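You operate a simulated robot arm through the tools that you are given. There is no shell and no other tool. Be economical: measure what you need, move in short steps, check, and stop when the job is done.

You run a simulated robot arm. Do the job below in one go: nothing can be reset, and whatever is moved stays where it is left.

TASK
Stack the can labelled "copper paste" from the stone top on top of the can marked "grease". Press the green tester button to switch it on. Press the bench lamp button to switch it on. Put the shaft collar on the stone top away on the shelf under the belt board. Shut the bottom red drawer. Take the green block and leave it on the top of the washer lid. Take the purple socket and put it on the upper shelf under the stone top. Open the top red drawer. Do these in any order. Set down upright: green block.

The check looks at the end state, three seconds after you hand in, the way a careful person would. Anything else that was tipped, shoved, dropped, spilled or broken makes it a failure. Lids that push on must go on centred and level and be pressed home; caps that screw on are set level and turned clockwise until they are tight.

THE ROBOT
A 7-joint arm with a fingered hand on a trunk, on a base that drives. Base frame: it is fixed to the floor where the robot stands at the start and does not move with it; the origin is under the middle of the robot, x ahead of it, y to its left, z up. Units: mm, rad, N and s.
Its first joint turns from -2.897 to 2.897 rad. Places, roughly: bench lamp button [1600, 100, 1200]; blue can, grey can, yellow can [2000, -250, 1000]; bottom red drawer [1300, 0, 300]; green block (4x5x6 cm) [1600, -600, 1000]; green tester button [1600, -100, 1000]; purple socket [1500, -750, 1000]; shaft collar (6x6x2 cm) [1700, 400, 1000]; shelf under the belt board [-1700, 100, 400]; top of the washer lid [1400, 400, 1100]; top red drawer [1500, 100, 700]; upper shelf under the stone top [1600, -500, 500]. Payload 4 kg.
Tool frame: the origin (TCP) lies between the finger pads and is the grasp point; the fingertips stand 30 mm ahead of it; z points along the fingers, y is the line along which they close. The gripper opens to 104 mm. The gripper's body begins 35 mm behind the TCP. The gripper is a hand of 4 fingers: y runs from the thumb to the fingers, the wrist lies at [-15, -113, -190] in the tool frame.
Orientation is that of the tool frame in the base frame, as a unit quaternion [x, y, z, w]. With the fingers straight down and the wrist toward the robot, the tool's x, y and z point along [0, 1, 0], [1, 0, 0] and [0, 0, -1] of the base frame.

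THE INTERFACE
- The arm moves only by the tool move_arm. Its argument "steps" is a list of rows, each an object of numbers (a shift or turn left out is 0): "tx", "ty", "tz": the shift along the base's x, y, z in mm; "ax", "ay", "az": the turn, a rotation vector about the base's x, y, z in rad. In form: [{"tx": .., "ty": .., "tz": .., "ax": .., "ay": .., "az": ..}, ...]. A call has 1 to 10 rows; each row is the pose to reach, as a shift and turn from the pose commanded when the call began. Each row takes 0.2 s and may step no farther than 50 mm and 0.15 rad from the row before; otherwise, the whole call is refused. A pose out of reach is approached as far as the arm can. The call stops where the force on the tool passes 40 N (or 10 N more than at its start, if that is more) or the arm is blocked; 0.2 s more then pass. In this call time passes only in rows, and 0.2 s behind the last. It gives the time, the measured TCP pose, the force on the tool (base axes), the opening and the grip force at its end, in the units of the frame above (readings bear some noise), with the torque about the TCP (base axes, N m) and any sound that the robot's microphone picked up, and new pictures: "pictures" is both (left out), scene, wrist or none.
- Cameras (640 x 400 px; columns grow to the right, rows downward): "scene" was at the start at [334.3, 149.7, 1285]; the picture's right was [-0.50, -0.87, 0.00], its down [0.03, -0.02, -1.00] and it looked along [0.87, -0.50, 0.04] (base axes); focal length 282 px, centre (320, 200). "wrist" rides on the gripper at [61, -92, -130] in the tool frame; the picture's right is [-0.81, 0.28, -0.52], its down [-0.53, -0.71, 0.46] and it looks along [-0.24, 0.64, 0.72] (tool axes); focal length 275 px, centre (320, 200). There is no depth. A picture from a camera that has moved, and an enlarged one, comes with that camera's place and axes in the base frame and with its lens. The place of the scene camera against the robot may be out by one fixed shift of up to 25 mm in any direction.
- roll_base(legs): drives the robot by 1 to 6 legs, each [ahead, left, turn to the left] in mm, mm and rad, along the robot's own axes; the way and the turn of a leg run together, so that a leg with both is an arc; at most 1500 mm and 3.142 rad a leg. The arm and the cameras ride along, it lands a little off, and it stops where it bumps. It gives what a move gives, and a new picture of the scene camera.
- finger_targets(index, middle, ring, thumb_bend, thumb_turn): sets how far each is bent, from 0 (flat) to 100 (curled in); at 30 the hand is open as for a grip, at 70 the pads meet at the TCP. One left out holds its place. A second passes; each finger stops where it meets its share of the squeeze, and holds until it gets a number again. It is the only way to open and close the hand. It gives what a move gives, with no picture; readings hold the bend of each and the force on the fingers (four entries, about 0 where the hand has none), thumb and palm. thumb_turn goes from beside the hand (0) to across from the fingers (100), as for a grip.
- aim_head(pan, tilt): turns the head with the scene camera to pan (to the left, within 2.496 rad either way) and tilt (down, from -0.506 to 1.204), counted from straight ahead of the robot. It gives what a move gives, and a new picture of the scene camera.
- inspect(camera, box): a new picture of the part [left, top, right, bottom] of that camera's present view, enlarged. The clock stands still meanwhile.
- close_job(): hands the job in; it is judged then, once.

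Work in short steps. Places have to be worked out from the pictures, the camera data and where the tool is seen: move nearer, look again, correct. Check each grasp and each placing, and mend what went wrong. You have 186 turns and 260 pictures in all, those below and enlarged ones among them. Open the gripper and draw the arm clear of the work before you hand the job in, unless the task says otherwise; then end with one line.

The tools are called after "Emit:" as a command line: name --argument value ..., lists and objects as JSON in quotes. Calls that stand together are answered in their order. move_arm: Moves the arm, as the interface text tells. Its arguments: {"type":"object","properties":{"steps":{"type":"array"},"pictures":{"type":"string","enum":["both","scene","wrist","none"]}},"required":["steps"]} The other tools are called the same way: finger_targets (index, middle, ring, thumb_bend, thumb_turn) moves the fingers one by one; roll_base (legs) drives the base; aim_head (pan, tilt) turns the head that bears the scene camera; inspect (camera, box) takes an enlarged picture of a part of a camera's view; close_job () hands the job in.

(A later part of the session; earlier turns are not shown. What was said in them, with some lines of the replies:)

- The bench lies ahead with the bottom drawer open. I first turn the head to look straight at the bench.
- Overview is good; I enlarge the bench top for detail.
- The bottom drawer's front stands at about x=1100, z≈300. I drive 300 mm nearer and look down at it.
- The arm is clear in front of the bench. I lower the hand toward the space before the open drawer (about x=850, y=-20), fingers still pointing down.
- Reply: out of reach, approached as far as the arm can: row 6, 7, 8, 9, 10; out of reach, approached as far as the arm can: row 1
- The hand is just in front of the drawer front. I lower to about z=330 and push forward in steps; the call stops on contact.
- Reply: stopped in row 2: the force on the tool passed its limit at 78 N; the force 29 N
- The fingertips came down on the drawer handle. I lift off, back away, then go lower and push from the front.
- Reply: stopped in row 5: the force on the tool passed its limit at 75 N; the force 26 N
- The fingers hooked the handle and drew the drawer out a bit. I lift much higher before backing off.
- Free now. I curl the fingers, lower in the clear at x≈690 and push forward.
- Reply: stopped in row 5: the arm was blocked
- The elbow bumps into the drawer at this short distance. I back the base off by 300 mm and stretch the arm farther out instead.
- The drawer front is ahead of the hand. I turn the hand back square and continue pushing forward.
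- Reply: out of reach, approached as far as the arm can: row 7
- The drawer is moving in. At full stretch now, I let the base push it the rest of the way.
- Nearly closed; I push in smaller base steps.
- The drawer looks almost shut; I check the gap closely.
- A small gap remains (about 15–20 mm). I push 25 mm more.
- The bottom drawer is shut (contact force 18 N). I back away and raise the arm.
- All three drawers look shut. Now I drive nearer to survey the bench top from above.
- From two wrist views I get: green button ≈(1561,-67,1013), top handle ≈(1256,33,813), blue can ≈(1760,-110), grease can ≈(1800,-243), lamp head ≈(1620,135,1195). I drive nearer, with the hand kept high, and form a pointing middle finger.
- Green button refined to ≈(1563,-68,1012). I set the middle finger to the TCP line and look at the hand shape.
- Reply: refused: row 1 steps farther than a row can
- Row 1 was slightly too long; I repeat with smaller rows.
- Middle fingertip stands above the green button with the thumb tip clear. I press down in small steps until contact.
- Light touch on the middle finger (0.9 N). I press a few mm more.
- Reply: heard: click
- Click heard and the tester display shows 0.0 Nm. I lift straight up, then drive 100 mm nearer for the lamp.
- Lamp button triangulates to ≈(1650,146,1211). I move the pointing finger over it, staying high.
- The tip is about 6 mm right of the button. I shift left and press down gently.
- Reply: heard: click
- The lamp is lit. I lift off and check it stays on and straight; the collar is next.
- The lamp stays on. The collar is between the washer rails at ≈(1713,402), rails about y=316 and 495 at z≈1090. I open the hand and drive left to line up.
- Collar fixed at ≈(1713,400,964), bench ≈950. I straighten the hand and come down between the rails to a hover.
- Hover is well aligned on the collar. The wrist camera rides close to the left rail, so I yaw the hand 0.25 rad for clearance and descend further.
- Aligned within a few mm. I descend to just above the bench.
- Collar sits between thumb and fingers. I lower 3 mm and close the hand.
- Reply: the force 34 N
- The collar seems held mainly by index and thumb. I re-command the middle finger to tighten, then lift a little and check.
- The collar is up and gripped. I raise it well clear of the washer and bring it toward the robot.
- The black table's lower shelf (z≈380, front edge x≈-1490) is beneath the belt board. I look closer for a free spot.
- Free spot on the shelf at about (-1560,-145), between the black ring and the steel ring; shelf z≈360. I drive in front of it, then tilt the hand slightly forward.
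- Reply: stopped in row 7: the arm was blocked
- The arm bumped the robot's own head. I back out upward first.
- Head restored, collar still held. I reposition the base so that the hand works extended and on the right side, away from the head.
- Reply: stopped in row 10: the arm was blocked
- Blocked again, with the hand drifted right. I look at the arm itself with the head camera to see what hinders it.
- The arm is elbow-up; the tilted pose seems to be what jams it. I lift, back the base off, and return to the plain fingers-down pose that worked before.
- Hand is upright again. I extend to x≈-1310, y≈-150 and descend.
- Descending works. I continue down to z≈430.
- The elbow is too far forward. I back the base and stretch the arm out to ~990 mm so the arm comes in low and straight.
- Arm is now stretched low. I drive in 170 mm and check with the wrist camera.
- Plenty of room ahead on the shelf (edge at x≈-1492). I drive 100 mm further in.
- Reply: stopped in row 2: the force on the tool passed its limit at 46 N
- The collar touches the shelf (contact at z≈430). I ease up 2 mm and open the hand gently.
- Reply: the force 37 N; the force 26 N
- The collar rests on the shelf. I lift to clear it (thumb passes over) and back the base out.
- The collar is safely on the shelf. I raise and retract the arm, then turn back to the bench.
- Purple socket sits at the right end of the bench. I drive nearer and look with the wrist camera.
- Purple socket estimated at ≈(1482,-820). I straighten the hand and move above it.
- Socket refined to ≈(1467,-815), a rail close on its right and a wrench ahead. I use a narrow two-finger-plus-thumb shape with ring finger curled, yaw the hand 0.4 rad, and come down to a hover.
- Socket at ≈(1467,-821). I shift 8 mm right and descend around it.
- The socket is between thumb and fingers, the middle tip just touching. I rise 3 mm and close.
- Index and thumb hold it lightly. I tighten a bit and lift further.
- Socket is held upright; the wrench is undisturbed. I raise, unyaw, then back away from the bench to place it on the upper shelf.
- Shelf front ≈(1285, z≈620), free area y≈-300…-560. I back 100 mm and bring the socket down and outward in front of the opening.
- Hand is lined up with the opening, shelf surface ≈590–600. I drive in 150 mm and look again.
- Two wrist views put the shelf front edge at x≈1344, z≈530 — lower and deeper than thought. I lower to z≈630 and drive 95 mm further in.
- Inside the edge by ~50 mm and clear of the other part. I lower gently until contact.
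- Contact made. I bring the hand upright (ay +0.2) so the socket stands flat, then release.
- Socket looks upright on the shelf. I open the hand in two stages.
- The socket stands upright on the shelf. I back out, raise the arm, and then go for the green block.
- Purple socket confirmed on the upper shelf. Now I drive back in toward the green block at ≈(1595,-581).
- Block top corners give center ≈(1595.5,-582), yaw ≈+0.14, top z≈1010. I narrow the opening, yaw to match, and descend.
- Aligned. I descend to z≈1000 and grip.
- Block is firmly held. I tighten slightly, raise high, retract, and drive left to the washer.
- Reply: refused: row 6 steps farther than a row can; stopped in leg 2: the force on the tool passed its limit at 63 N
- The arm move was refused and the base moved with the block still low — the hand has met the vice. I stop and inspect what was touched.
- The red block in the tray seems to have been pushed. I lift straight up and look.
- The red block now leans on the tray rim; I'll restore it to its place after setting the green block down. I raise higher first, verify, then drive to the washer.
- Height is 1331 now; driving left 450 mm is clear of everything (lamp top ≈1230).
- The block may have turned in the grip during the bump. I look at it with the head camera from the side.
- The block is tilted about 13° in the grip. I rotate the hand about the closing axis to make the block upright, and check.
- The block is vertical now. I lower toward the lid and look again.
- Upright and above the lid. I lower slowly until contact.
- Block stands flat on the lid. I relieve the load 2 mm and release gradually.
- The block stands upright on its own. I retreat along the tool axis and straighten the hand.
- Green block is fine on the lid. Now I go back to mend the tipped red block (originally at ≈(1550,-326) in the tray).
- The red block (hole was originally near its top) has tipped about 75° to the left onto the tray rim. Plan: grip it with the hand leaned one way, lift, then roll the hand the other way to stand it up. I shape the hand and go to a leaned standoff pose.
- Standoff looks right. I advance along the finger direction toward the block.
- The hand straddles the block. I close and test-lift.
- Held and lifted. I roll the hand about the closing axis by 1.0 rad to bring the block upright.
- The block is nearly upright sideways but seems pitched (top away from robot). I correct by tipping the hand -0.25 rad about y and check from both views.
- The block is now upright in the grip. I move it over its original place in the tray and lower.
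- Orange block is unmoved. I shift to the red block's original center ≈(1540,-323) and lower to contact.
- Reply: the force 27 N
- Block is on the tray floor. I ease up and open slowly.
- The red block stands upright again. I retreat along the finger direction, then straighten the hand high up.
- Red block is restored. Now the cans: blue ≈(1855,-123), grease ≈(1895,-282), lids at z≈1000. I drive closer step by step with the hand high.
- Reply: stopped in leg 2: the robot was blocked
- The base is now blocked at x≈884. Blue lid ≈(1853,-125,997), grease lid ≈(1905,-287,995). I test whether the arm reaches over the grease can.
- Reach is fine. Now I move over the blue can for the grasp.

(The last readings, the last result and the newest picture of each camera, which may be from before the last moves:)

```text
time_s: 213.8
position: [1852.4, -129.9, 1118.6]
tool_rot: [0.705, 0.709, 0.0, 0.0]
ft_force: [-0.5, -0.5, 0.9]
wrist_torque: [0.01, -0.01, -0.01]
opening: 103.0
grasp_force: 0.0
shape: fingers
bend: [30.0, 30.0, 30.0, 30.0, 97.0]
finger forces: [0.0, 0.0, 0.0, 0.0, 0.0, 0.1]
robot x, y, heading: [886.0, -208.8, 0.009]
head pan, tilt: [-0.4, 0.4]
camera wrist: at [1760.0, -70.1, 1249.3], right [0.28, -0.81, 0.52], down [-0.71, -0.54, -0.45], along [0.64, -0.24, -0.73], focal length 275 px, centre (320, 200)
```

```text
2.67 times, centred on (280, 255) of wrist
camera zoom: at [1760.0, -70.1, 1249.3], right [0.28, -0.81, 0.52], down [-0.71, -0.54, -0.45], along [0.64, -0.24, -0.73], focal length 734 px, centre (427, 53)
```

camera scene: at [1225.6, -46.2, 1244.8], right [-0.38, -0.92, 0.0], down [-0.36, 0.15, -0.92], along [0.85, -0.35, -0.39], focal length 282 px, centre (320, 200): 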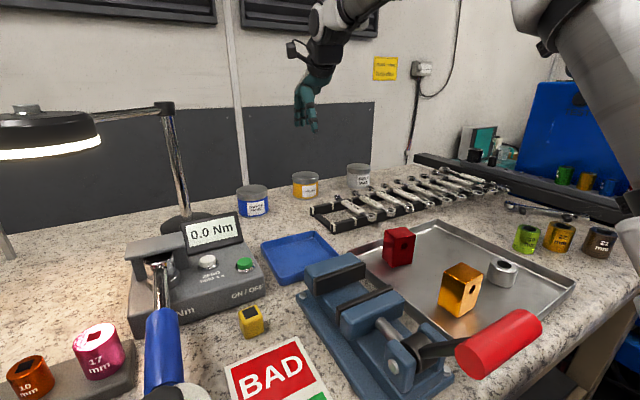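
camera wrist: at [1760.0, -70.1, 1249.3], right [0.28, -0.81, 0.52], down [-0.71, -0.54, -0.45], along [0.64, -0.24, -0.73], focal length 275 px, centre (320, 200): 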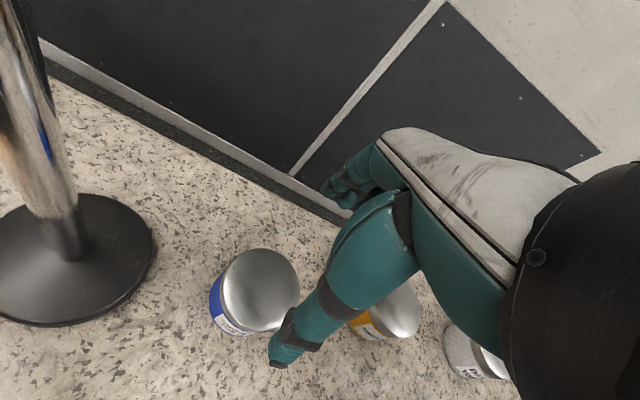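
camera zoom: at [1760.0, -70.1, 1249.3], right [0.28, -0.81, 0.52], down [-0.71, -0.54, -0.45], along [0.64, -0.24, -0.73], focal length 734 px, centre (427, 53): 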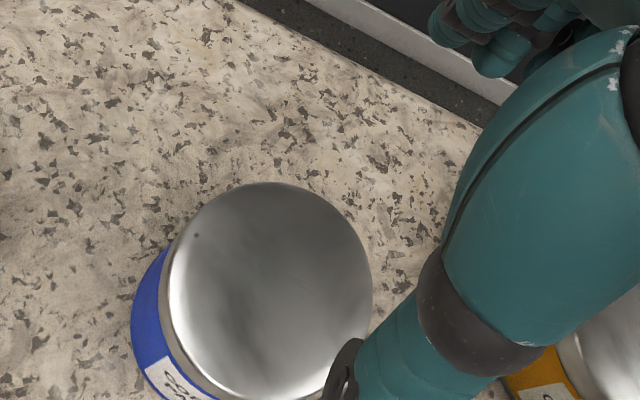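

Lid center ≈(1850,-132), diameter ≈70. I descend around the can with the tips stopping ~14 mm above the bench.

Emit:
move_arm --steps '[{"tx": -2, "ty": -2, "tz": -40}, {"tx": -2, "ty": -2, "tz": -80}, {"tx": -2, "ty": -2, "tz": -105}, {"tx": -2, "ty": -2, "tz": -123}]' --pictures "wrist"

Emit:
inspect --camera "scene" --box '[210, 130, 370, 230]'

```text
time_s: 214.8
position: [1850.1, -131.2, 996.3]
tool_rot: [0.705, 0.709, 0.0, -0.001]
ft_force: [-0.8, 0.1, -0.1]
wrist_torque: [0.01, -0.02, 0.0]
opening: 102.8
grasp_force: 0.0
shape: fingers
bend: [30.0, 30.0, 30.0, 30.0, 97.0]
finger forces: [0.0, 0.0, 0.1, 0.0, 0.0, 0.1]
robot x, y, heading: [888.1, -210.3, 0.007]
head pan, tilt: [-0.4, 0.4]
camera wrist: at [1758.5, -72.0, 1126.2], right [0.28, -0.81, 0.52], down [-0.71, -0.54, -0.45], along [0.64, -0.24, -0.73], focal length 275 px, centre (320, 200)
```

wrist: 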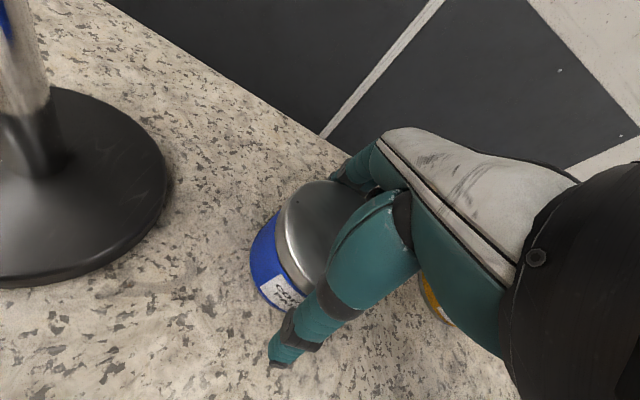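

```text
4.00 times, centred on (290, 180) of scene
camera zoom: at [1225.7, -46.2, 1244.8], right [-0.38, -0.92, 0.0], down [-0.36, 0.15, -0.92], along [0.85, -0.35, -0.39], focal length 1128 px, centre (440, 280)
```

zoom: 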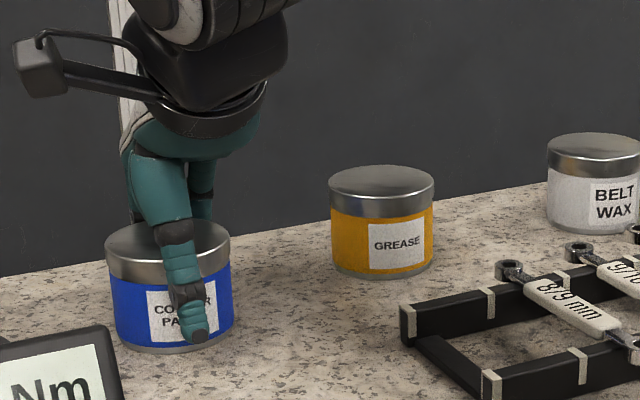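

Straddled well. I close all fingers on the can and lift.

Emit:
finger_targets --index 60 --middle 60 --ring 60 --thumb_bend 60

Emit:
move_arm --steps '[{"tz": 10}, {"tz": 30}]' --pictures "wrist"

Emit:
inspect --camera "scene" --box '[210, 130, 370, 230]'

```text
time_s: 215.8
position: [1851.4, -131.6, 996.2]
tool_rot: [0.705, 0.71, -0.001, -0.001]
ft_force: [2.7, -0.7, 3.8]
wrist_torque: [-0.06, -0.25, 0.0]
opening: 70.6
grasp_force: 27.6
shape: fingers
bend: [41.0, 51.0, 57.0, 47.0, 96.0]
finger forces: [18.4, 8.0, 1.7, 0.0, 27.4, 0.1]
robot x, y, heading: [882.3, -208.9, 0.008]
head pan, tilt: [-0.4, 0.4]
```

```text
time_s: 216.4
position: [1850.8, -132.3, 1025.4]
tool_rot: [0.705, 0.709, -0.002, -0.002]
ft_force: [-0.2, 0.4, -2.7]
wrist_torque: [-0.03, 0.01, 0.01]
opening: 70.4
grasp_force: 26.1
shape: fingers
bend: [41.0, 51.0, 58.0, 47.0, 96.0]
finger forces: [16.7, 7.0, 1.4, 0.0, 27.5, 0.0]
robot x, y, heading: [882.6, -205.2, 0.011]
head pan, tilt: [-0.4, 0.4]
camera wrist: at [1758.9, -72.2, 1156.8], right [0.28, -0.81, 0.52], down [-0.71, -0.54, -0.45], along [0.64, -0.24, -0.73], focal length 275 px, centre (320, 200)
```

wrist: 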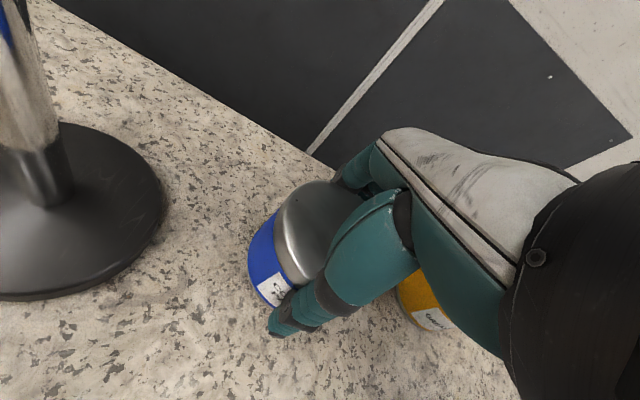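

```text
4.00 times, centred on (290, 180) of scene
camera zoom: at [1226.0, -46.2, 1244.7], right [-0.38, -0.92, 0.0], down [-0.36, 0.15, -0.92], along [0.85, -0.35, -0.39], focal length 1128 px, centre (440, 280)
```

zoom: 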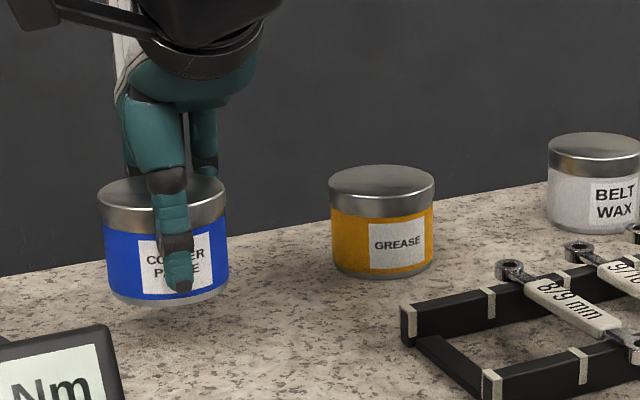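

Can is lifted and level. I raise it and carry it over the grease can.

Emit:
move_arm --steps '[{"tz": 40}, {"tz": 75}, {"tx": 15, "ty": -40, "tz": 75}, {"tx": 30, "ty": -80, "tz": 75}, {"tx": 44, "ty": -120, "tz": 75}, {"tx": 54, "ty": -153, "tz": 75}]' --pictures "wrist"

Emit:
inspect --camera "scene" --box '[250, 120, 370, 195]'

Emit:
inspect --camera "wrist" --box '[180, 150, 420, 300]'

```text
time_s: 217.8
position: [1904.9, -284.1, 1100.6]
tool_rot: [0.705, 0.709, -0.001, -0.002]
ft_force: [1.0, 1.6, -2.5]
wrist_torque: [-0.04, -0.01, -0.01]
opening: 70.1
grasp_force: 26.1
shape: fingers
bend: [41.0, 51.0, 58.0, 47.0, 96.0]
finger forces: [16.4, 7.0, 1.3, 0.0, 27.0, 0.1]
robot x, y, heading: [885.6, -206.7, 0.017]
head pan, tilt: [-0.4, 0.4]
camera wrist: at [1812.9, -224.6, 1231.6], right [0.28, -0.81, 0.52], down [-0.71, -0.54, -0.45], along [0.64, -0.24, -0.73], focal length 275 px, centre (320, 200)
```

wrist: 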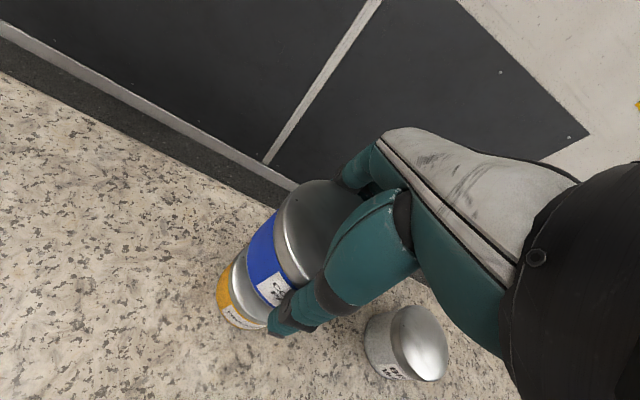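

```text
5.33 times, centred on (310, 158) of scene
camera zoom: at [1225.8, -45.8, 1244.7], right [-0.38, -0.93, 0.0], down [-0.36, 0.15, -0.92], along [0.85, -0.35, -0.39], focal length 1505 px, centre (373, 427)
```

zoom: 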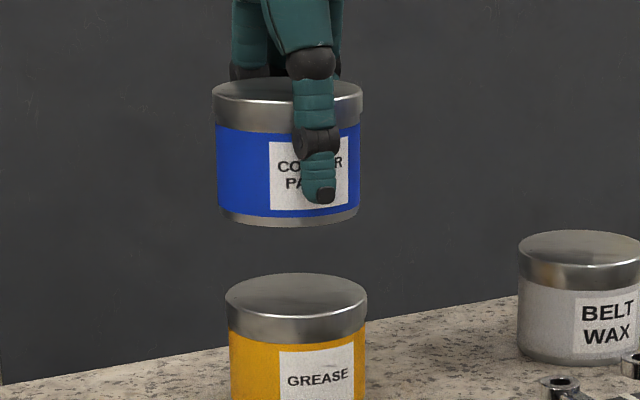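

```text
2.67 times, centred on (300, 225) of wrist
camera zoom: at [1812.9, -224.6, 1231.6], right [0.28, -0.81, 0.52], down [-0.71, -0.54, -0.45], along [0.64, -0.24, -0.73], focal length 734 px, centre (373, 133)
```

zoom: 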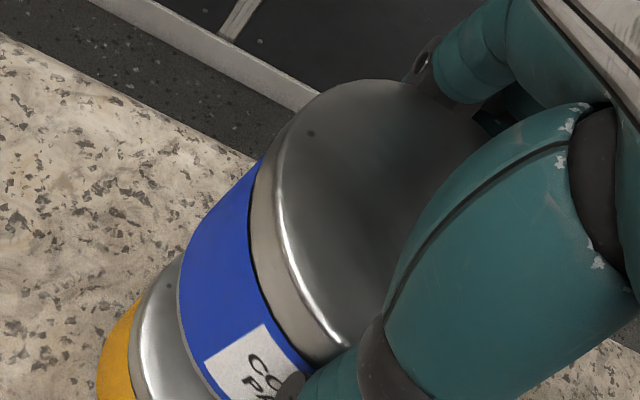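

Alignment is within ~4 mm. I shift slightly right and lower close to the grease lid for a final check.

Emit:
move_arm --steps '[{"tx": -1, "ty": -3, "tz": -20}, {"tx": -1, "ty": -3, "tz": -36}]' --pictures "wrist"

Emit:
inspect --camera "scene" --box '[270, 140, 350, 190]'

Emit:
inspect --camera "wrist" --box '[180, 180, 340, 340]'

```text
time_s: 218.4
position: [1903.3, -288.9, 1064.3]
tool_rot: [0.705, 0.709, 0.0, -0.001]
ft_force: [-1.4, 0.1, -2.3]
wrist_torque: [-0.06, -0.02, -0.02]
opening: 70.6
grasp_force: 25.8
shape: fingers
bend: [41.0, 51.0, 58.0, 47.0, 96.0]
finger forces: [16.5, 7.0, 1.2, 0.0, 26.9, 0.0]
robot x, y, heading: [886.0, -210.5, 0.009]
head pan, tilt: [-0.4, 0.4]
camera wrist: at [1811.9, -228.9, 1196.6], right [0.28, -0.81, 0.52], down [-0.71, -0.54, -0.45], along [0.64, -0.24, -0.73], focal length 275 px, centre (320, 200)
```

wrist: 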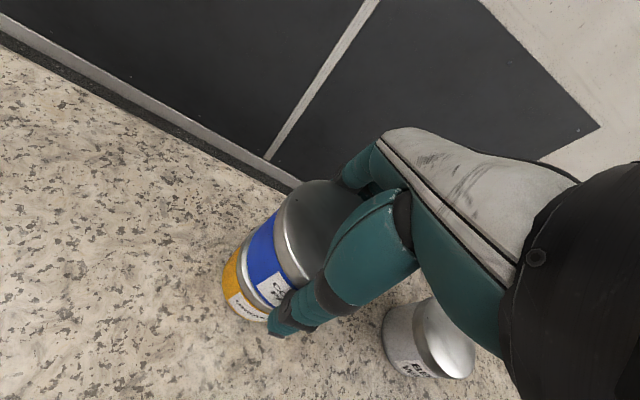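

```text
8.00 times, centred on (310, 165) of scene
camera zoom: at [1225.8, -46.3, 1244.8], right [-0.38, -0.92, 0.0], down [-0.36, 0.15, -0.92], along [0.85, -0.35, -0.39], focal length 2257 px, centre (400, 480)
```

zoom: 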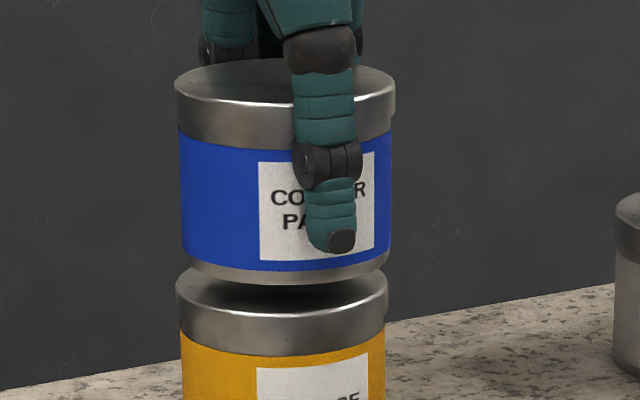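

```text
2.50 times, centred on (260, 260) of wrist
camera zoom: at [1811.9, -228.9, 1196.6], right [0.28, -0.81, 0.52], down [-0.71, -0.54, -0.45], along [0.64, -0.24, -0.73], focal length 688 px, centre (470, 50)
```

zoom: 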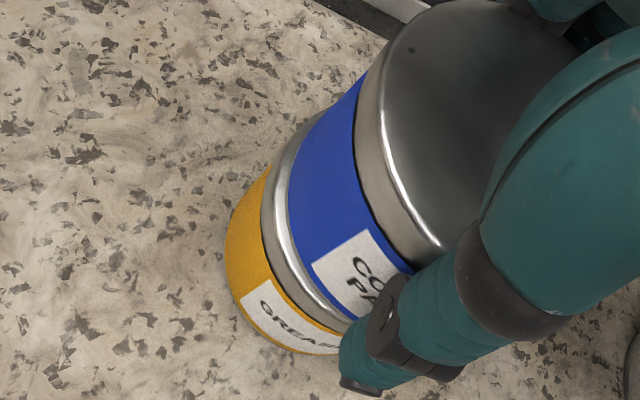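

Nearly coaxial. I nudge 1.5 mm left and lower slowly until contact.

Emit:
move_arm --steps '[{"ty": 1.5, "tz": -4}, {"ty": 1.5, "tz": -6}, {"ty": 1.5, "tz": -8}, {"ty": 1.5, "tz": -10}, {"ty": 1.5, "tz": -12}]' --pictures "none"

Emit:
inspect --camera "scene" --box '[270, 140, 350, 190]'

```text
time_s: 219.6
position: [1904.2, -285.7, 1055.5]
tool_rot: [0.705, 0.709, 0.001, 0.001]
ft_force: [-0.6, 1.2, 17.1]
wrist_torque: [-0.07, -0.42, 0.04]
opening: 70.7
grasp_force: 28.6
shape: fingers
bend: [42.0, 51.0, 58.0, 47.0, 96.0]
finger forces: [18.0, 8.2, 2.0, 0.1, 29.0, 0.1]
robot x, y, heading: [885.4, -207.2, 0.008]
head pan, tilt: [-0.4, 0.4]
```

```text
8.00 times, centred on (310, 165) of scene
camera zoom: at [1225.1, -46.2, 1245.0], right [-0.38, -0.92, 0.0], down [-0.36, 0.15, -0.92], along [0.85, -0.35, -0.39], focal length 2257 px, centre (400, 480)
```

zoom: 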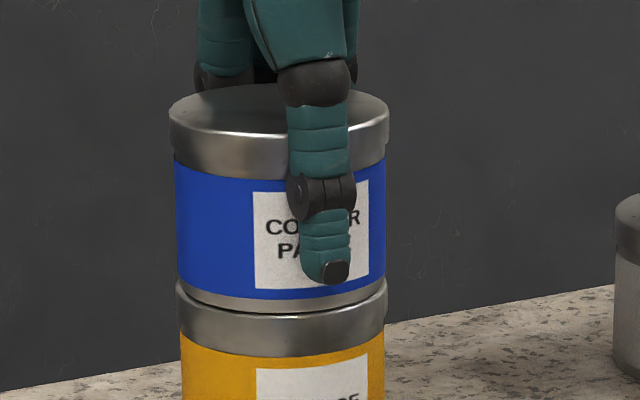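

Contact at z≈1055 and cans are coaxial. I release gently.

Emit:
move_arm --steps '[{"tz": 3}]' --pictures "none"

Emit:
finger_targets --index 36 --middle 42 --ring 45 --thumb_bend 40

Emit:
finger_targets --index 28 --middle 28 --ring 28 --thumb_bend 28

Emit:
inspect --camera "scene" --box '[270, 140, 350, 190]'

```text
time_s: 220.0
position: [1903.3, -286.3, 1057.0]
tool_rot: [0.706, 0.709, 0.0, -0.001]
ft_force: [1.2, 1.2, 12.4]
wrist_torque: [-0.07, -0.5, 0.04]
opening: 70.5
grasp_force: 28.7
shape: fingers
bend: [41.0, 51.0, 58.0, 48.0, 96.0]
finger forces: [18.4, 8.7, 2.1, 0.0, 27.7, 0.0]
robot x, y, heading: [885.1, -206.7, 0.007]
head pan, tilt: [-0.4, 0.4]
```

```text
time_s: 221.0
position: [1903.9, -286.4, 1055.5]
tool_rot: [0.706, 0.709, -0.001, -0.002]
ft_force: [-1.0, -0.8, -1.7]
wrist_torque: [-0.02, 0.02, 0.01]
opening: 87.4
grasp_force: 2.9
shape: fingers
bend: [35.0, 42.0, 45.0, 39.0, 97.0]
finger forces: [2.4, 0.1, 0.0, 0.0, 3.0, 0.0]
robot x, y, heading: [885.8, -209.4, 0.012]
head pan, tilt: [-0.4, 0.4]
```

```text
time_s: 222.0
position: [1903.8, -286.9, 1055.9]
tool_rot: [0.706, 0.709, -0.001, -0.001]
ft_force: [0.4, 0.7, -0.2]
wrist_torque: [0.02, 0.01, 0.02]
opening: 107.4
grasp_force: 0.1
shape: fingers
bend: [28.0, 28.0, 28.0, 28.0, 97.0]
finger forces: [0.1, 0.0, 0.0, 0.1, 0.0, 0.0]
robot x, y, heading: [886.5, -210.3, 0.009]
head pan, tilt: [-0.4, 0.4]
```

```text
8.00 times, centred on (310, 165) of scene
camera zoom: at [1225.8, -46.2, 1244.8], right [-0.38, -0.92, 0.0], down [-0.36, 0.15, -0.92], along [0.85, -0.35, -0.39], focal length 2257 px, centre (400, 480)
```

zoom: 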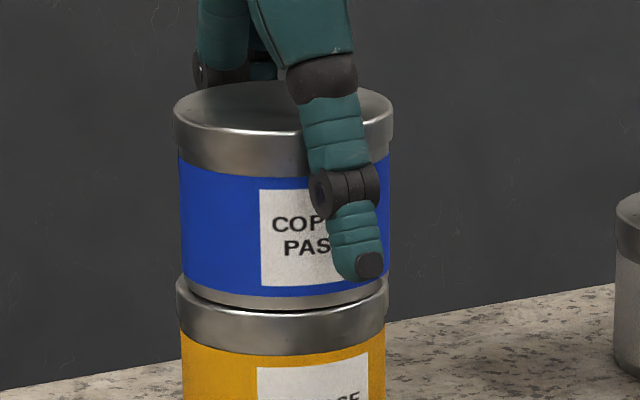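

The stack stands free. I lift the hand straight up and verify.

Emit:
move_arm --steps '[{"tz": 20}, {"tz": 50}, {"tz": 95}, {"tz": 140}, {"tz": 185}, {"tz": 230}, {"tx": -45, "tz": 250}, {"tx": -90, "tz": 250}]' --pictures "scene"

Emit:
inspect --camera "scene" --box '[230, 130, 390, 230]'

```text
time_s: 223.8
position: [1815.1, -284.9, 1305.0]
tool_rot: [0.705, 0.709, -0.002, 0.0]
ft_force: [0.3, -0.2, -1.0]
wrist_torque: [-0.01, 0.02, -0.01]
opening: 107.6
grasp_force: 0.0
shape: fingers
bend: [28.0, 28.0, 28.0, 28.0, 97.0]
finger forces: [0.0, 0.0, 0.0, 0.1, 0.0, 0.1]
robot x, y, heading: [881.7, -207.4, 0.006]
head pan, tilt: [-0.4, 0.4]
camera scene: at [1226.3, -46.2, 1244.6], right [-0.38, -0.92, 0.0], down [-0.36, 0.15, -0.92], along [0.85, -0.35, -0.39], focal length 282 px, centre (320, 200)
```

scene: 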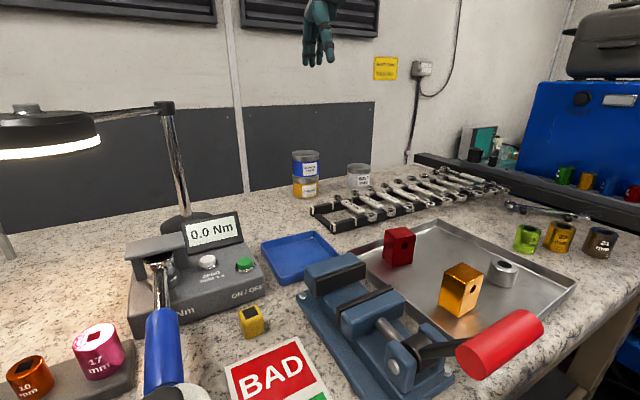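

```text
4.00 times, centred on (310, 180) of scene
camera zoom: at [1226.3, -46.2, 1244.6], right [-0.38, -0.92, 0.0], down [-0.36, 0.15, -0.92], along [0.85, -0.35, -0.39], focal length 1128 px, centre (360, 280)
```

zoom: 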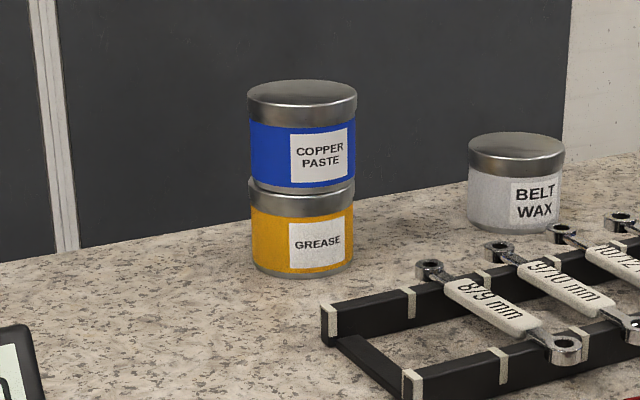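

Stack is good. Last task: open the top drawer. I back off with the arm high and move in front of the drawers.

Emit:
roll_base --legs '[[-600, 0, 0], [0, 290, 0]]'

Emit:
aim_head --pan 0.0 --tilt 0.6

Emit:
move_arm --steps '[{"tx": -20, "ty": 10, "tz": -40}, {"tx": -40, "ty": 20, "tz": -80}, {"tx": -60, "ty": 30, "tz": -120}, {"tx": -75, "ty": 40, "tz": -160}, {"tx": -75, "ty": 40, "tz": -205}, {"tx": -75, "ty": 40, "tz": -250}, {"tx": -75, "ty": 40, "tz": -290}, {"tx": -75, "ty": 40, "tz": -330}]' --pictures "both"

```text
time_s: 228.8
position: [1210.1, 2.8, 1305.5]
tool_rot: [0.704, 0.71, -0.001, -0.001]
ft_force: [-0.1, -0.2, 0.7]
wrist_torque: [0.03, 0.06, 0.0]
opening: 107.8
grasp_force: 0.1
shape: fingers
bend: [28.0, 28.0, 28.0, 28.0, 97.0]
finger forces: [0.0, 0.0, 0.0, 0.0, 0.1, 0.0]
robot x, y, heading: [278.2, 77.0, 0.015]
head pan, tilt: [-0.4, 0.4]
camera scene: at [619.9, 240.2, 1244.8], right [-0.38, -0.93, 0.0], down [-0.36, 0.15, -0.92], along [0.85, -0.35, -0.39], focal length 282 px, centre (320, 200)
```

scene: 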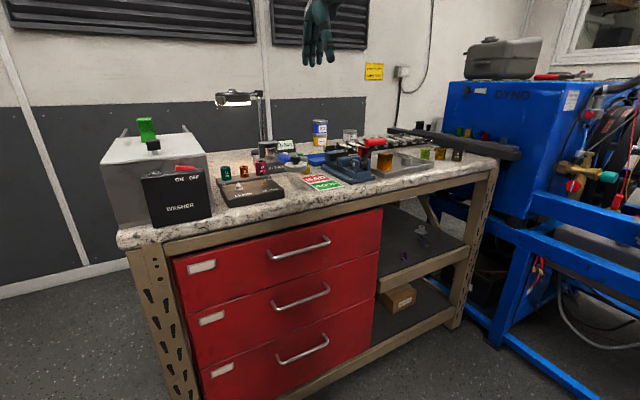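

```text
time_s: 229.7
position: [1209.4, 2.3, 1306.9]
tool_rot: [0.704, 0.71, -0.001, -0.001]
ft_force: [0.3, -0.5, 0.2]
wrist_torque: [0.04, 0.01, -0.04]
opening: 107.3
grasp_force: 0.0
shape: fingers
bend: [28.0, 28.0, 28.0, 28.0, 97.0]
finger forces: [0.1, 0.1, 0.0, 0.1, 0.0, 0.0]
robot x, y, heading: [276.0, 81.3, 0.014]
head pan, tilt: [0.0, 0.6]
camera scene: at [622.5, 276.2, 1226.6], right [0.01, -1.0, 0.0], down [-0.56, -0.01, -0.83], along [0.83, 0.01, -0.56], focal length 282 px, centre (320, 200)
```

scene: 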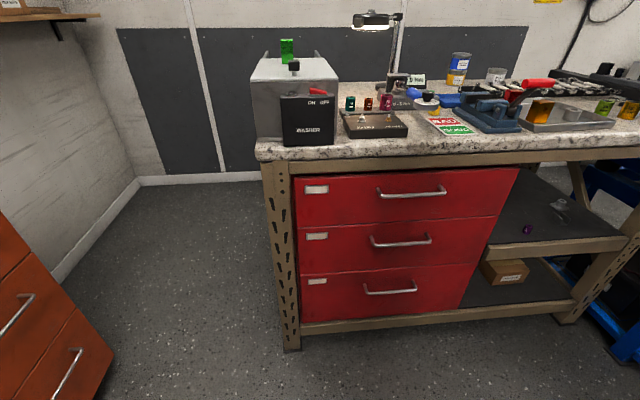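

```text
time_s: 231.5
position: [1133.9, 42.6, 976.8]
tool_rot: [0.704, 0.71, -0.001, -0.001]
ft_force: [-1.9, 1.2, 0.8]
wrist_torque: [-0.02, -0.03, -0.02]
opening: 107.7
grasp_force: 0.0
shape: fingers
bend: [28.0, 28.0, 28.0, 28.0, 97.0]
finger forces: [0.0, 0.0, 0.1, 0.0, 0.1, 0.0]
robot x, y, heading: [278.9, 78.0, 0.012]
head pan, tilt: [0.0, 0.6]
camera scene: at [622.3, 276.3, 1226.6], right [0.01, -1.0, 0.0], down [-0.56, -0.01, -0.83], along [0.83, 0.01, -0.56], focal length 282 px, centre (320, 200)
camera wrist: at [1041.7, 101.5, 1107.2], right [0.28, -0.81, 0.52], down [-0.71, -0.54, -0.45], along [0.65, -0.24, -0.73], focal length 275 px, centre (320, 200)
```

scene: 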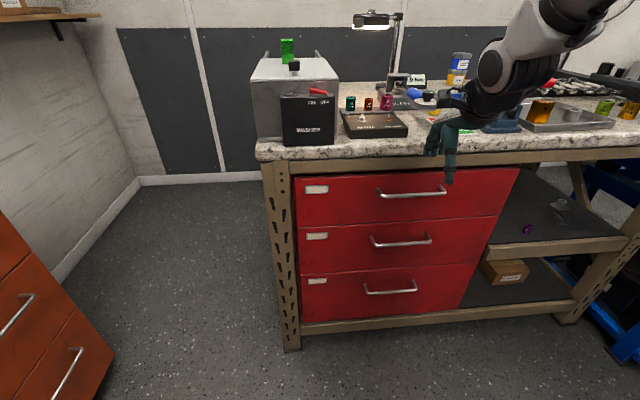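
wrist: 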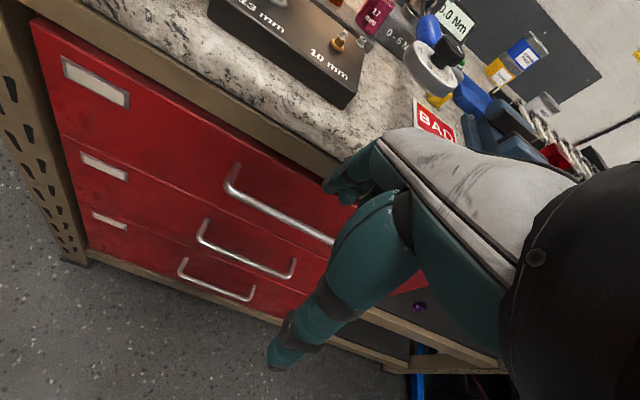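

Top handle bar ≈ x 1250, y −57…121, z ≈805, standing ~30 mm off the panel. I curl the fingers to a slim hook, keep the thumb open, and hover above the bar.

Emit:
finger_targets --index 58 --middle 58 --ring 58 --thumb_bend 30

Emit:
move_arm --steps '[{"tx": 30, "ty": -3, "tz": -30, "ay": -0.1}, {"tx": 60, "ty": -6, "tz": -55, "ay": -0.1}, {"tx": 85, "ty": -8, "tz": -80, "ay": -0.1}, {"tx": 105, "ty": -8, "tz": -105, "ay": -0.1}]' --pictures "both"

Emit:
inspect --camera "scene" --box '[350, 130, 510, 230]'

Emit:
inspect --camera "wrist" --box '[180, 150, 420, 300]'

```text
time_s: 232.5
position: [1134.6, 42.5, 977.2]
tool_rot: [0.705, 0.71, -0.001, -0.001]
ft_force: [-0.3, 0.7, 0.6]
wrist_torque: [0.0, -0.02, -0.01]
opening: 69.0
grasp_force: 0.0
shape: fingers
bend: [57.0, 57.0, 57.0, 30.0, 97.0]
finger forces: [0.0, 0.0, 0.0, 0.0, 0.0, 0.1]
robot x, y, heading: [277.1, 79.4, 0.014]
head pan, tilt: [0.0, 0.6]
```

```text
time_s: 233.5
position: [1237.0, 34.2, 868.7]
tool_rot: [0.703, 0.71, 0.032, 0.034]
ft_force: [-20.3, -2.8, -3.1]
wrist_torque: [0.09, -0.59, -0.25]
opening: 68.9
grasp_force: 10.5
shape: fingers
bend: [57.0, 63.0, 57.0, 30.0, 97.0]
finger forces: [0.0, 20.4, 0.0, 0.0, 0.0, 0.0]
robot x, y, heading: [280.0, 79.3, 0.016]
head pan, tilt: [0.0, 0.6]
camera scene: at [621.7, 276.2, 1226.7], right [0.01, -1.0, 0.0], down [-0.56, -0.01, -0.83], along [0.83, 0.01, -0.56], focal length 282 px, centre (320, 200)
camera wrist: at [1132.4, 94.3, 991.0], right [0.23, -0.81, 0.54], down [-0.66, -0.54, -0.52], along [0.71, -0.24, -0.66], focal length 275 px, centre (320, 200)
```

scene: 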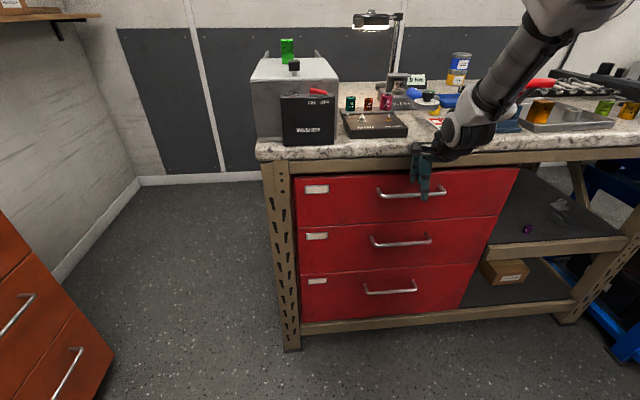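
wrist: 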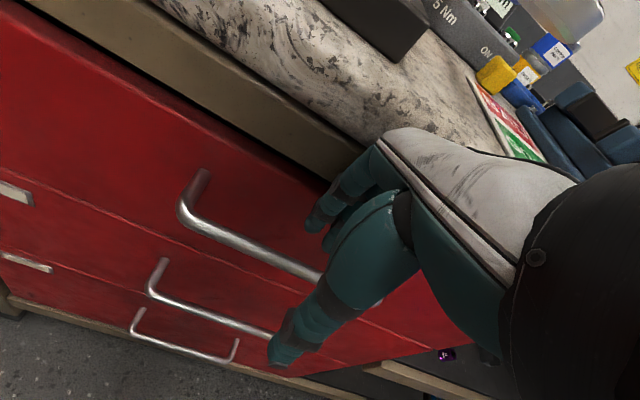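

```text
4.00 times, centred on (430, 180) of scene
camera zoom: at [621.7, 276.2, 1226.7], right [0.01, -1.0, 0.0], down [-0.56, -0.01, -0.83], along [0.83, 0.01, -0.56], focal length 1128 px, centre (-120, 280)
```

zoom: 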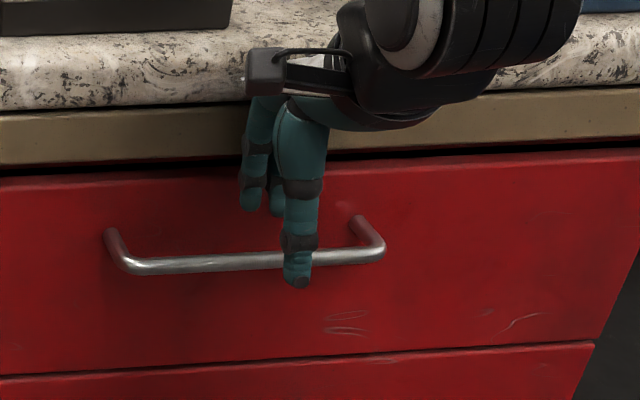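

```text
2.67 times, centred on (300, 225) of wrist
camera zoom: at [1132.4, 94.3, 991.0], right [0.23, -0.81, 0.54], down [-0.66, -0.54, -0.52], along [0.71, -0.24, -0.66], focal length 734 px, centre (373, 133)
```

zoom: 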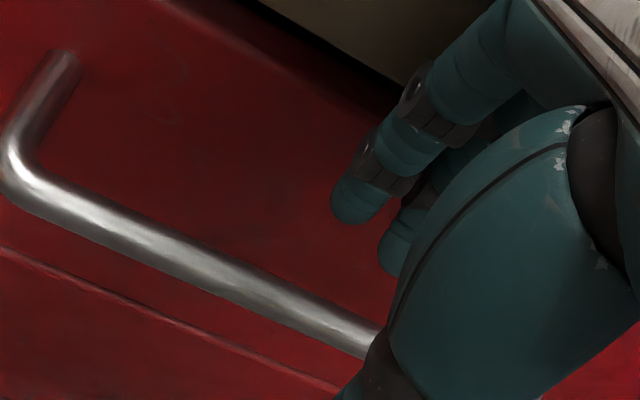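

The middle finger already brushes the panel; the gap behind the bar is tight. I ease back 2 mm and slide the fingers down behind the bar in small steps.

Emit:
move_arm --steps '[{"tx": -2, "tz": -10}, {"tx": -2, "tz": -20}, {"tx": -2, "tz": -30}, {"tx": -2, "tz": -40}, {"tx": -2, "tz": -50}]' --pictures "wrist"

Emit:
inspect --camera "scene" --box '[350, 130, 510, 230]'

Emit:
inspect --camera "wrist" --box '[180, 150, 420, 300]'

```text
time_s: 234.7
position: [1236.7, 36.6, 821.2]
tool_rot: [0.704, 0.709, 0.033, 0.035]
ft_force: [-1.2, -0.3, 0.0]
wrist_torque: [0.0, 0.02, -0.02]
opening: 68.9
grasp_force: 0.1
shape: fingers
bend: [57.0, 57.0, 57.0, 30.0, 97.0]
finger forces: [0.1, 0.4, 0.1, 0.0, 0.1, 0.0]
robot x, y, heading: [277.6, 79.4, 0.014]
head pan, tilt: [0.0, 0.6]
camera wrist: at [1132.6, 93.9, 942.8], right [0.23, -0.81, 0.54], down [-0.66, -0.54, -0.52], along [0.71, -0.24, -0.66], focal length 275 px, centre (320, 200)
```

wrist: 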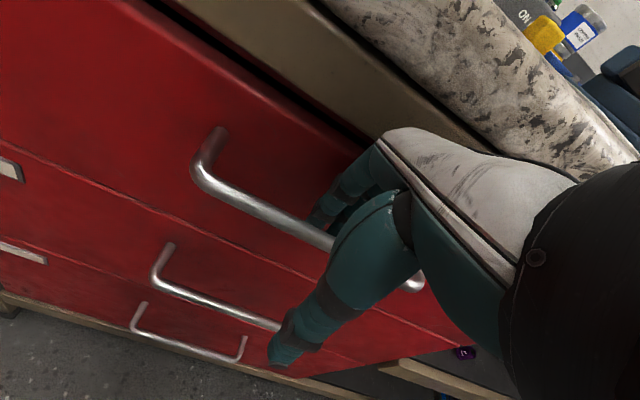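

```text
4.00 times, centred on (430, 180) of scene
camera zoom: at [622.6, 276.3, 1226.6], right [0.01, -1.0, 0.0], down [-0.56, -0.01, -0.83], along [0.82, 0.01, -0.56], focal length 1128 px, centre (-120, 280)
```

zoom: 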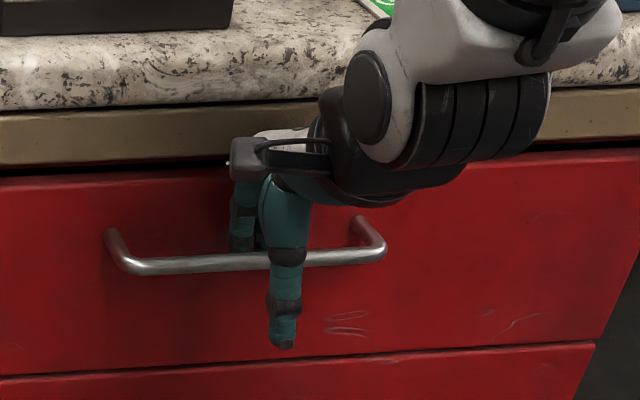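

```text
2.67 times, centred on (300, 225) of wrist
camera zoom: at [1132.6, 93.9, 942.8], right [0.23, -0.81, 0.54], down [-0.66, -0.54, -0.52], along [0.71, -0.24, -0.66], focal length 734 px, centre (373, 133)
```

zoom: 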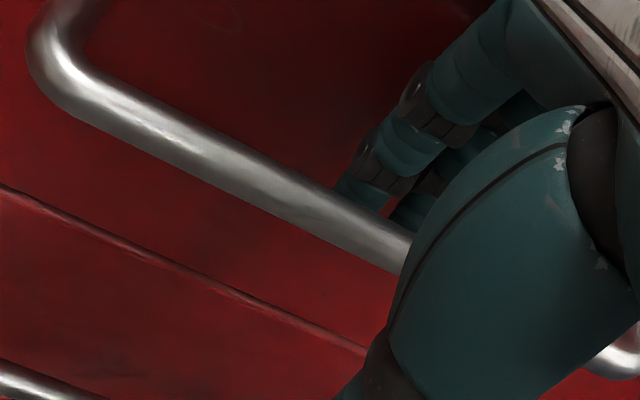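

The fingers are behind the bar without force. I lower 18 mm more, then close the thumb and curl the fingers around the bar.

Emit:
move_arm --steps '[{"tz": -9}, {"tz": -18}]' --pictures "none"

Emit:
finger_targets --index 72 --middle 72 --ring 72 --thumb_bend 62

Emit:
inspect --camera "scene" --box '[350, 130, 510, 230]'

```text
time_s: 235.3
position: [1237.7, 33.6, 802.6]
tool_rot: [0.704, 0.709, 0.034, 0.035]
ft_force: [-0.2, 0.2, 0.3]
wrist_torque: [0.03, 0.01, 0.0]
opening: 69.0
grasp_force: 0.0
shape: fingers
bend: [57.0, 57.0, 57.0, 30.0, 97.0]
finger forces: [0.0, 0.0, 0.1, 0.1, 0.1, 0.0]
robot x, y, heading: [277.6, 76.5, 0.014]
head pan, tilt: [0.0, 0.6]
```

```text
time_s: 236.3
position: [1236.8, 35.5, 804.2]
tool_rot: [0.704, 0.709, 0.034, 0.035]
ft_force: [-0.2, 0.4, -1.3]
wrist_torque: [0.01, 0.01, -0.03]
opening: 7.4
grasp_force: 0.0
shape: fingers
bend: [72.0, 72.0, 72.0, 62.0, 97.0]
finger forces: [0.0, 0.0, 0.0, 0.0, 0.1, 0.0]
robot x, y, heading: [278.3, 81.3, 0.014]
head pan, tilt: [0.0, 0.6]
```

```text
4.00 times, centred on (430, 180) of scene
camera zoom: at [622.5, 276.3, 1226.6], right [0.01, -1.0, 0.0], down [-0.56, -0.01, -0.82], along [0.82, 0.01, -0.57], focal length 1128 px, centre (-120, 280)
```

zoom: 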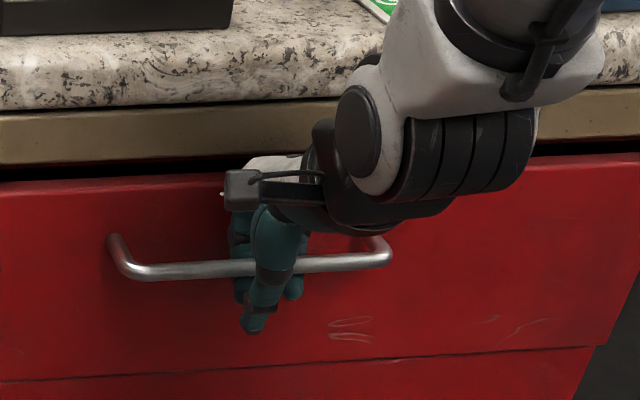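

The bar is caged by fingers and thumb. I pull back with the arm first.

Emit:
move_arm --steps '[{"tx": -20}, {"tx": -45}, {"tx": -70}, {"tx": -95}, {"tx": -120}]' --pictures "scene"

```text
time_s: 237.5
position: [1115.5, 34.3, 803.7]
tool_rot: [0.703, 0.71, 0.034, 0.034]
ft_force: [-1.0, -1.0, 0.3]
wrist_torque: [0.0, -0.02, -0.01]
opening: 6.8
grasp_force: 1.3
shape: fingers
bend: [72.0, 72.0, 72.0, 62.0, 97.0]
finger forces: [0.0, 1.1, 0.0, 0.1, 0.0, 0.0]
robot x, y, heading: [278.7, 77.3, 0.012]
head pan, tilt: [0.0, 0.6]
camera scene: at [622.5, 276.3, 1226.6], right [0.01, -1.0, 0.0], down [-0.56, -0.01, -0.82], along [0.82, 0.01, -0.57], focal length 282 px, centre (320, 200)
```

scene: 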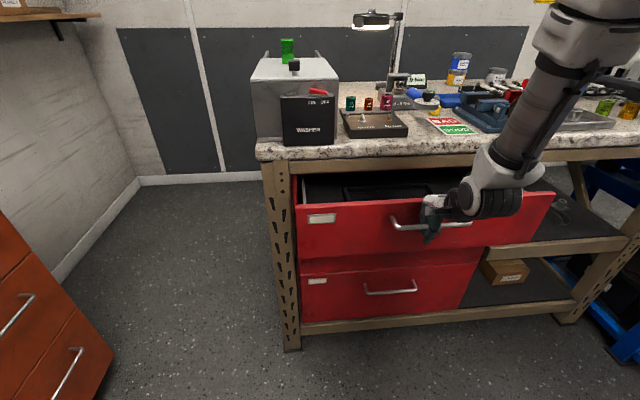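

The top drawer is opening. I pull it further by backing the base 170 mm.

Emit:
roll_base --legs '[[-170, 0, 0]]'

```text
time_s: 239.0
position: [944.8, 33.6, 803.9]
tool_rot: [0.703, 0.71, 0.034, 0.035]
ft_force: [0.1, -0.3, -0.1]
wrist_torque: [-0.01, -0.02, 0.03]
opening: 7.3
grasp_force: 0.0
shape: fingers
bend: [72.0, 72.0, 72.0, 62.0, 97.0]
finger forces: [0.0, 0.1, 0.1, 0.1, 0.0, 0.0]
robot x, y, heading: [106.1, 76.4, 0.019]
head pan, tilt: [0.0, 0.6]
camera scene: at [450.8, 274.4, 1226.6], right [0.01, -1.0, 0.0], down [-0.56, -0.01, -0.82], along [0.82, 0.01, -0.57], focal length 282 px, centre (320, 200)
```

scene: 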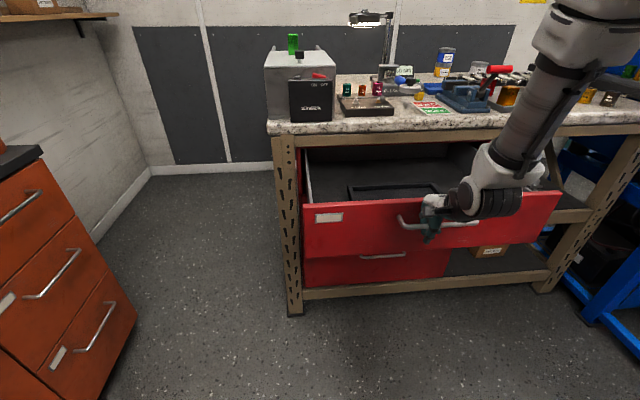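

The drawer is well open (~280 mm). I undo the grip and lift the fingers out.

Emit:
finger_targets --index 57 --middle 57 --ring 57 --thumb_bend 30

Emit:
move_arm --steps '[{"tz": 15}, {"tz": 35}, {"tz": 65}, {"tz": 105}, {"tz": 145}, {"tz": 185}]' --pictures "both"

```text
time_s: 240.0
position: [943.7, 32.7, 802.5]
tool_rot: [0.703, 0.71, 0.034, 0.035]
ft_force: [-0.2, 0.9, 0.1]
wrist_torque: [0.02, 0.02, -0.02]
opening: 69.3
grasp_force: 0.1
shape: fingers
bend: [56.0, 56.0, 56.0, 30.0, 97.0]
finger forces: [0.0, 0.0, 0.0, 0.0, 0.0, 0.0]
robot x, y, heading: [109.4, 75.2, 0.015]
head pan, tilt: [0.0, 0.6]
```

```text
time_s: 241.4
position: [944.2, 33.2, 989.2]
tool_rot: [0.702, 0.71, 0.033, 0.035]
ft_force: [0.6, -0.1, -0.1]
wrist_torque: [0.03, 0.01, 0.04]
opening: 69.0
grasp_force: 0.0
shape: fingers
bend: [56.0, 56.0, 56.0, 30.0, 97.0]
finger forces: [0.0, 0.0, 0.1, 0.0, 0.0, 0.0]
robot x, y, heading: [107.4, 75.0, 0.018]
head pan, tilt: [0.0, 0.6]
camera scene: at [451.0, 274.4, 1226.5], right [0.01, -1.0, 0.0], down [-0.57, -0.01, -0.82], along [0.82, 0.01, -0.57], focal length 282 px, centre (320, 200)
camera wrist: at [840.4, 91.5, 1109.9], right [0.23, -0.81, 0.54], down [-0.66, -0.54, -0.52], along [0.71, -0.24, -0.66], focal length 275 px, centre (320, 200)
```

scene: 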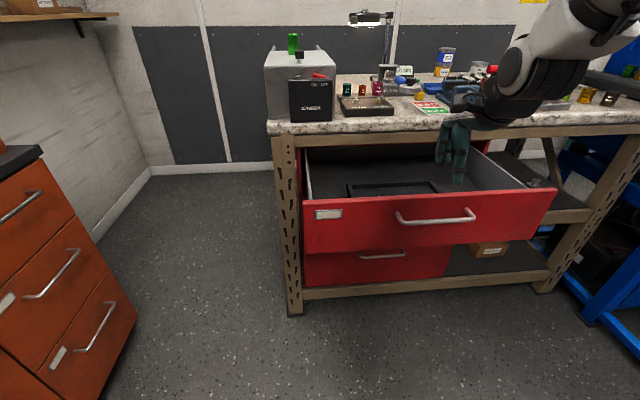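
wrist: 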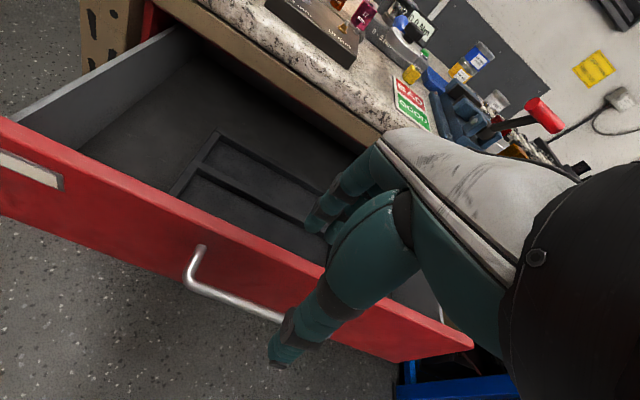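

The drawer is open and the hand is free. I raise, open the hand, back off and take a final look.

Emit:
move_arm --steps '[{"tx": -30, "tz": 40}, {"tx": -60, "tz": 80}, {"tx": -80, "tz": 125}, {"tx": -90, "tz": 170}, {"tx": -100, "tz": 215}, {"tx": -100, "tz": 250}]' --pictures "none"

Emit:
finger_targets --index 30 --middle 30 --ring 30 --thumb_bend 30

Emit:
roll_base --legs '[[-150, -150, 0]]'

Emit:
inspect --camera "scene" --box '[220, 10, 620, 290]'

```text
time_s: 242.8
position: [844.8, 32.2, 1240.6]
tool_rot: [0.703, 0.71, 0.034, 0.035]
ft_force: [-0.7, -0.6, -0.8]
wrist_torque: [0.0, 0.02, 0.01]
opening: 69.9
grasp_force: 0.0
shape: fingers
bend: [56.0, 56.0, 56.0, 30.0, 98.0]
finger forces: [0.0, 0.1, 0.0, 0.1, 0.0, 0.0]
robot x, y, heading: [109.2, 72.3, 0.013]
head pan, tilt: [0.0, 0.6]
```

```text
time_s: 243.8
position: [845.9, 32.4, 1239.8]
tool_rot: [0.703, 0.71, 0.034, 0.035]
ft_force: [0.9, 0.0, 0.2]
wrist_torque: [-0.02, -0.01, 0.0]
opening: 102.9
grasp_force: 0.2
shape: fingers
bend: [30.0, 30.0, 30.0, 30.0, 98.0]
finger forces: [0.1, 0.0, 0.1, 0.0, 0.0, 0.0]
robot x, y, heading: [112.1, 74.9, 0.009]
head pan, tilt: [0.0, 0.6]
```

```text
time_s: 245.4
position: [697.8, -117.0, 1239.8]
tool_rot: [0.701, 0.711, 0.035, 0.035]
ft_force: [0.0, 0.8, -0.5]
wrist_torque: [0.01, 0.04, -0.02]
opening: 102.8
grasp_force: 0.0
shape: fingers
bend: [30.0, 30.0, 30.0, 30.0, 98.0]
finger forces: [0.0, 0.0, 0.1, 0.0, 0.0, 0.1]
robot x, y, heading: [-40.9, -80.7, 0.019]
head pan, tilt: [0.0, 0.6]
camera scene: at [302.3, 122.7, 1226.6], right [0.02, -1.0, 0.0], down [-0.56, -0.01, -0.83], along [0.82, 0.01, -0.56], focal length 282 px, centre (320, 200)
```

scene: 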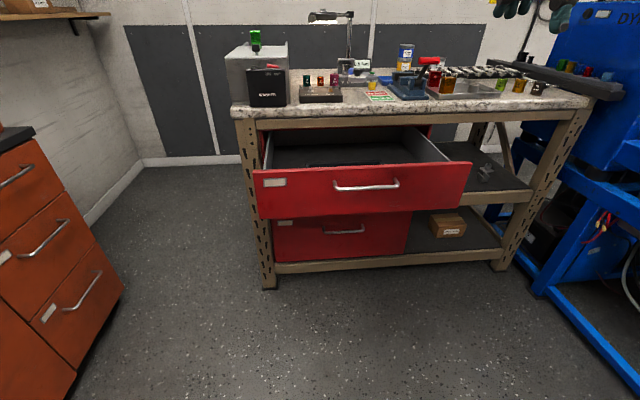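

```text
1.43 times, centred on (420, 150) of scene
camera zoom: at [302.3, 122.7, 1226.6], right [0.02, -1.0, 0.0], down [-0.56, -0.01, -0.83], along [0.82, 0.01, -0.56], focal length 403 px, centre (177, 271)
```

zoom: 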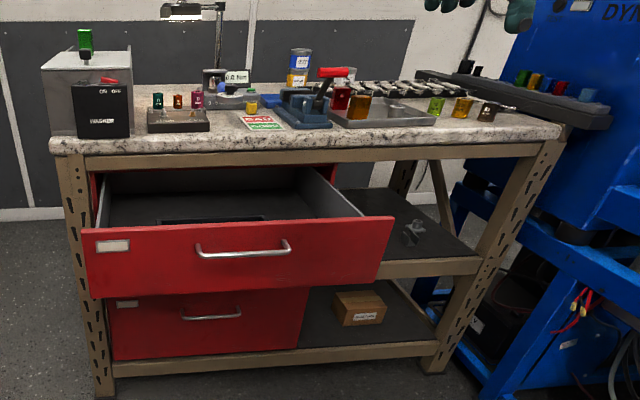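

Everything is in its end state: both drawers as asked, lamp and tester on, cans stacked, block upright on the lid, socket and collar on their shelves. I hand in.

Emit:
close_job

```text
The job is handed in.
```

All eight tasks were carried out and the job is handed in, but I knocked the red block in the tray over by accident on the way; I stood it back up at about its original place, so its exact position may differ slightly.
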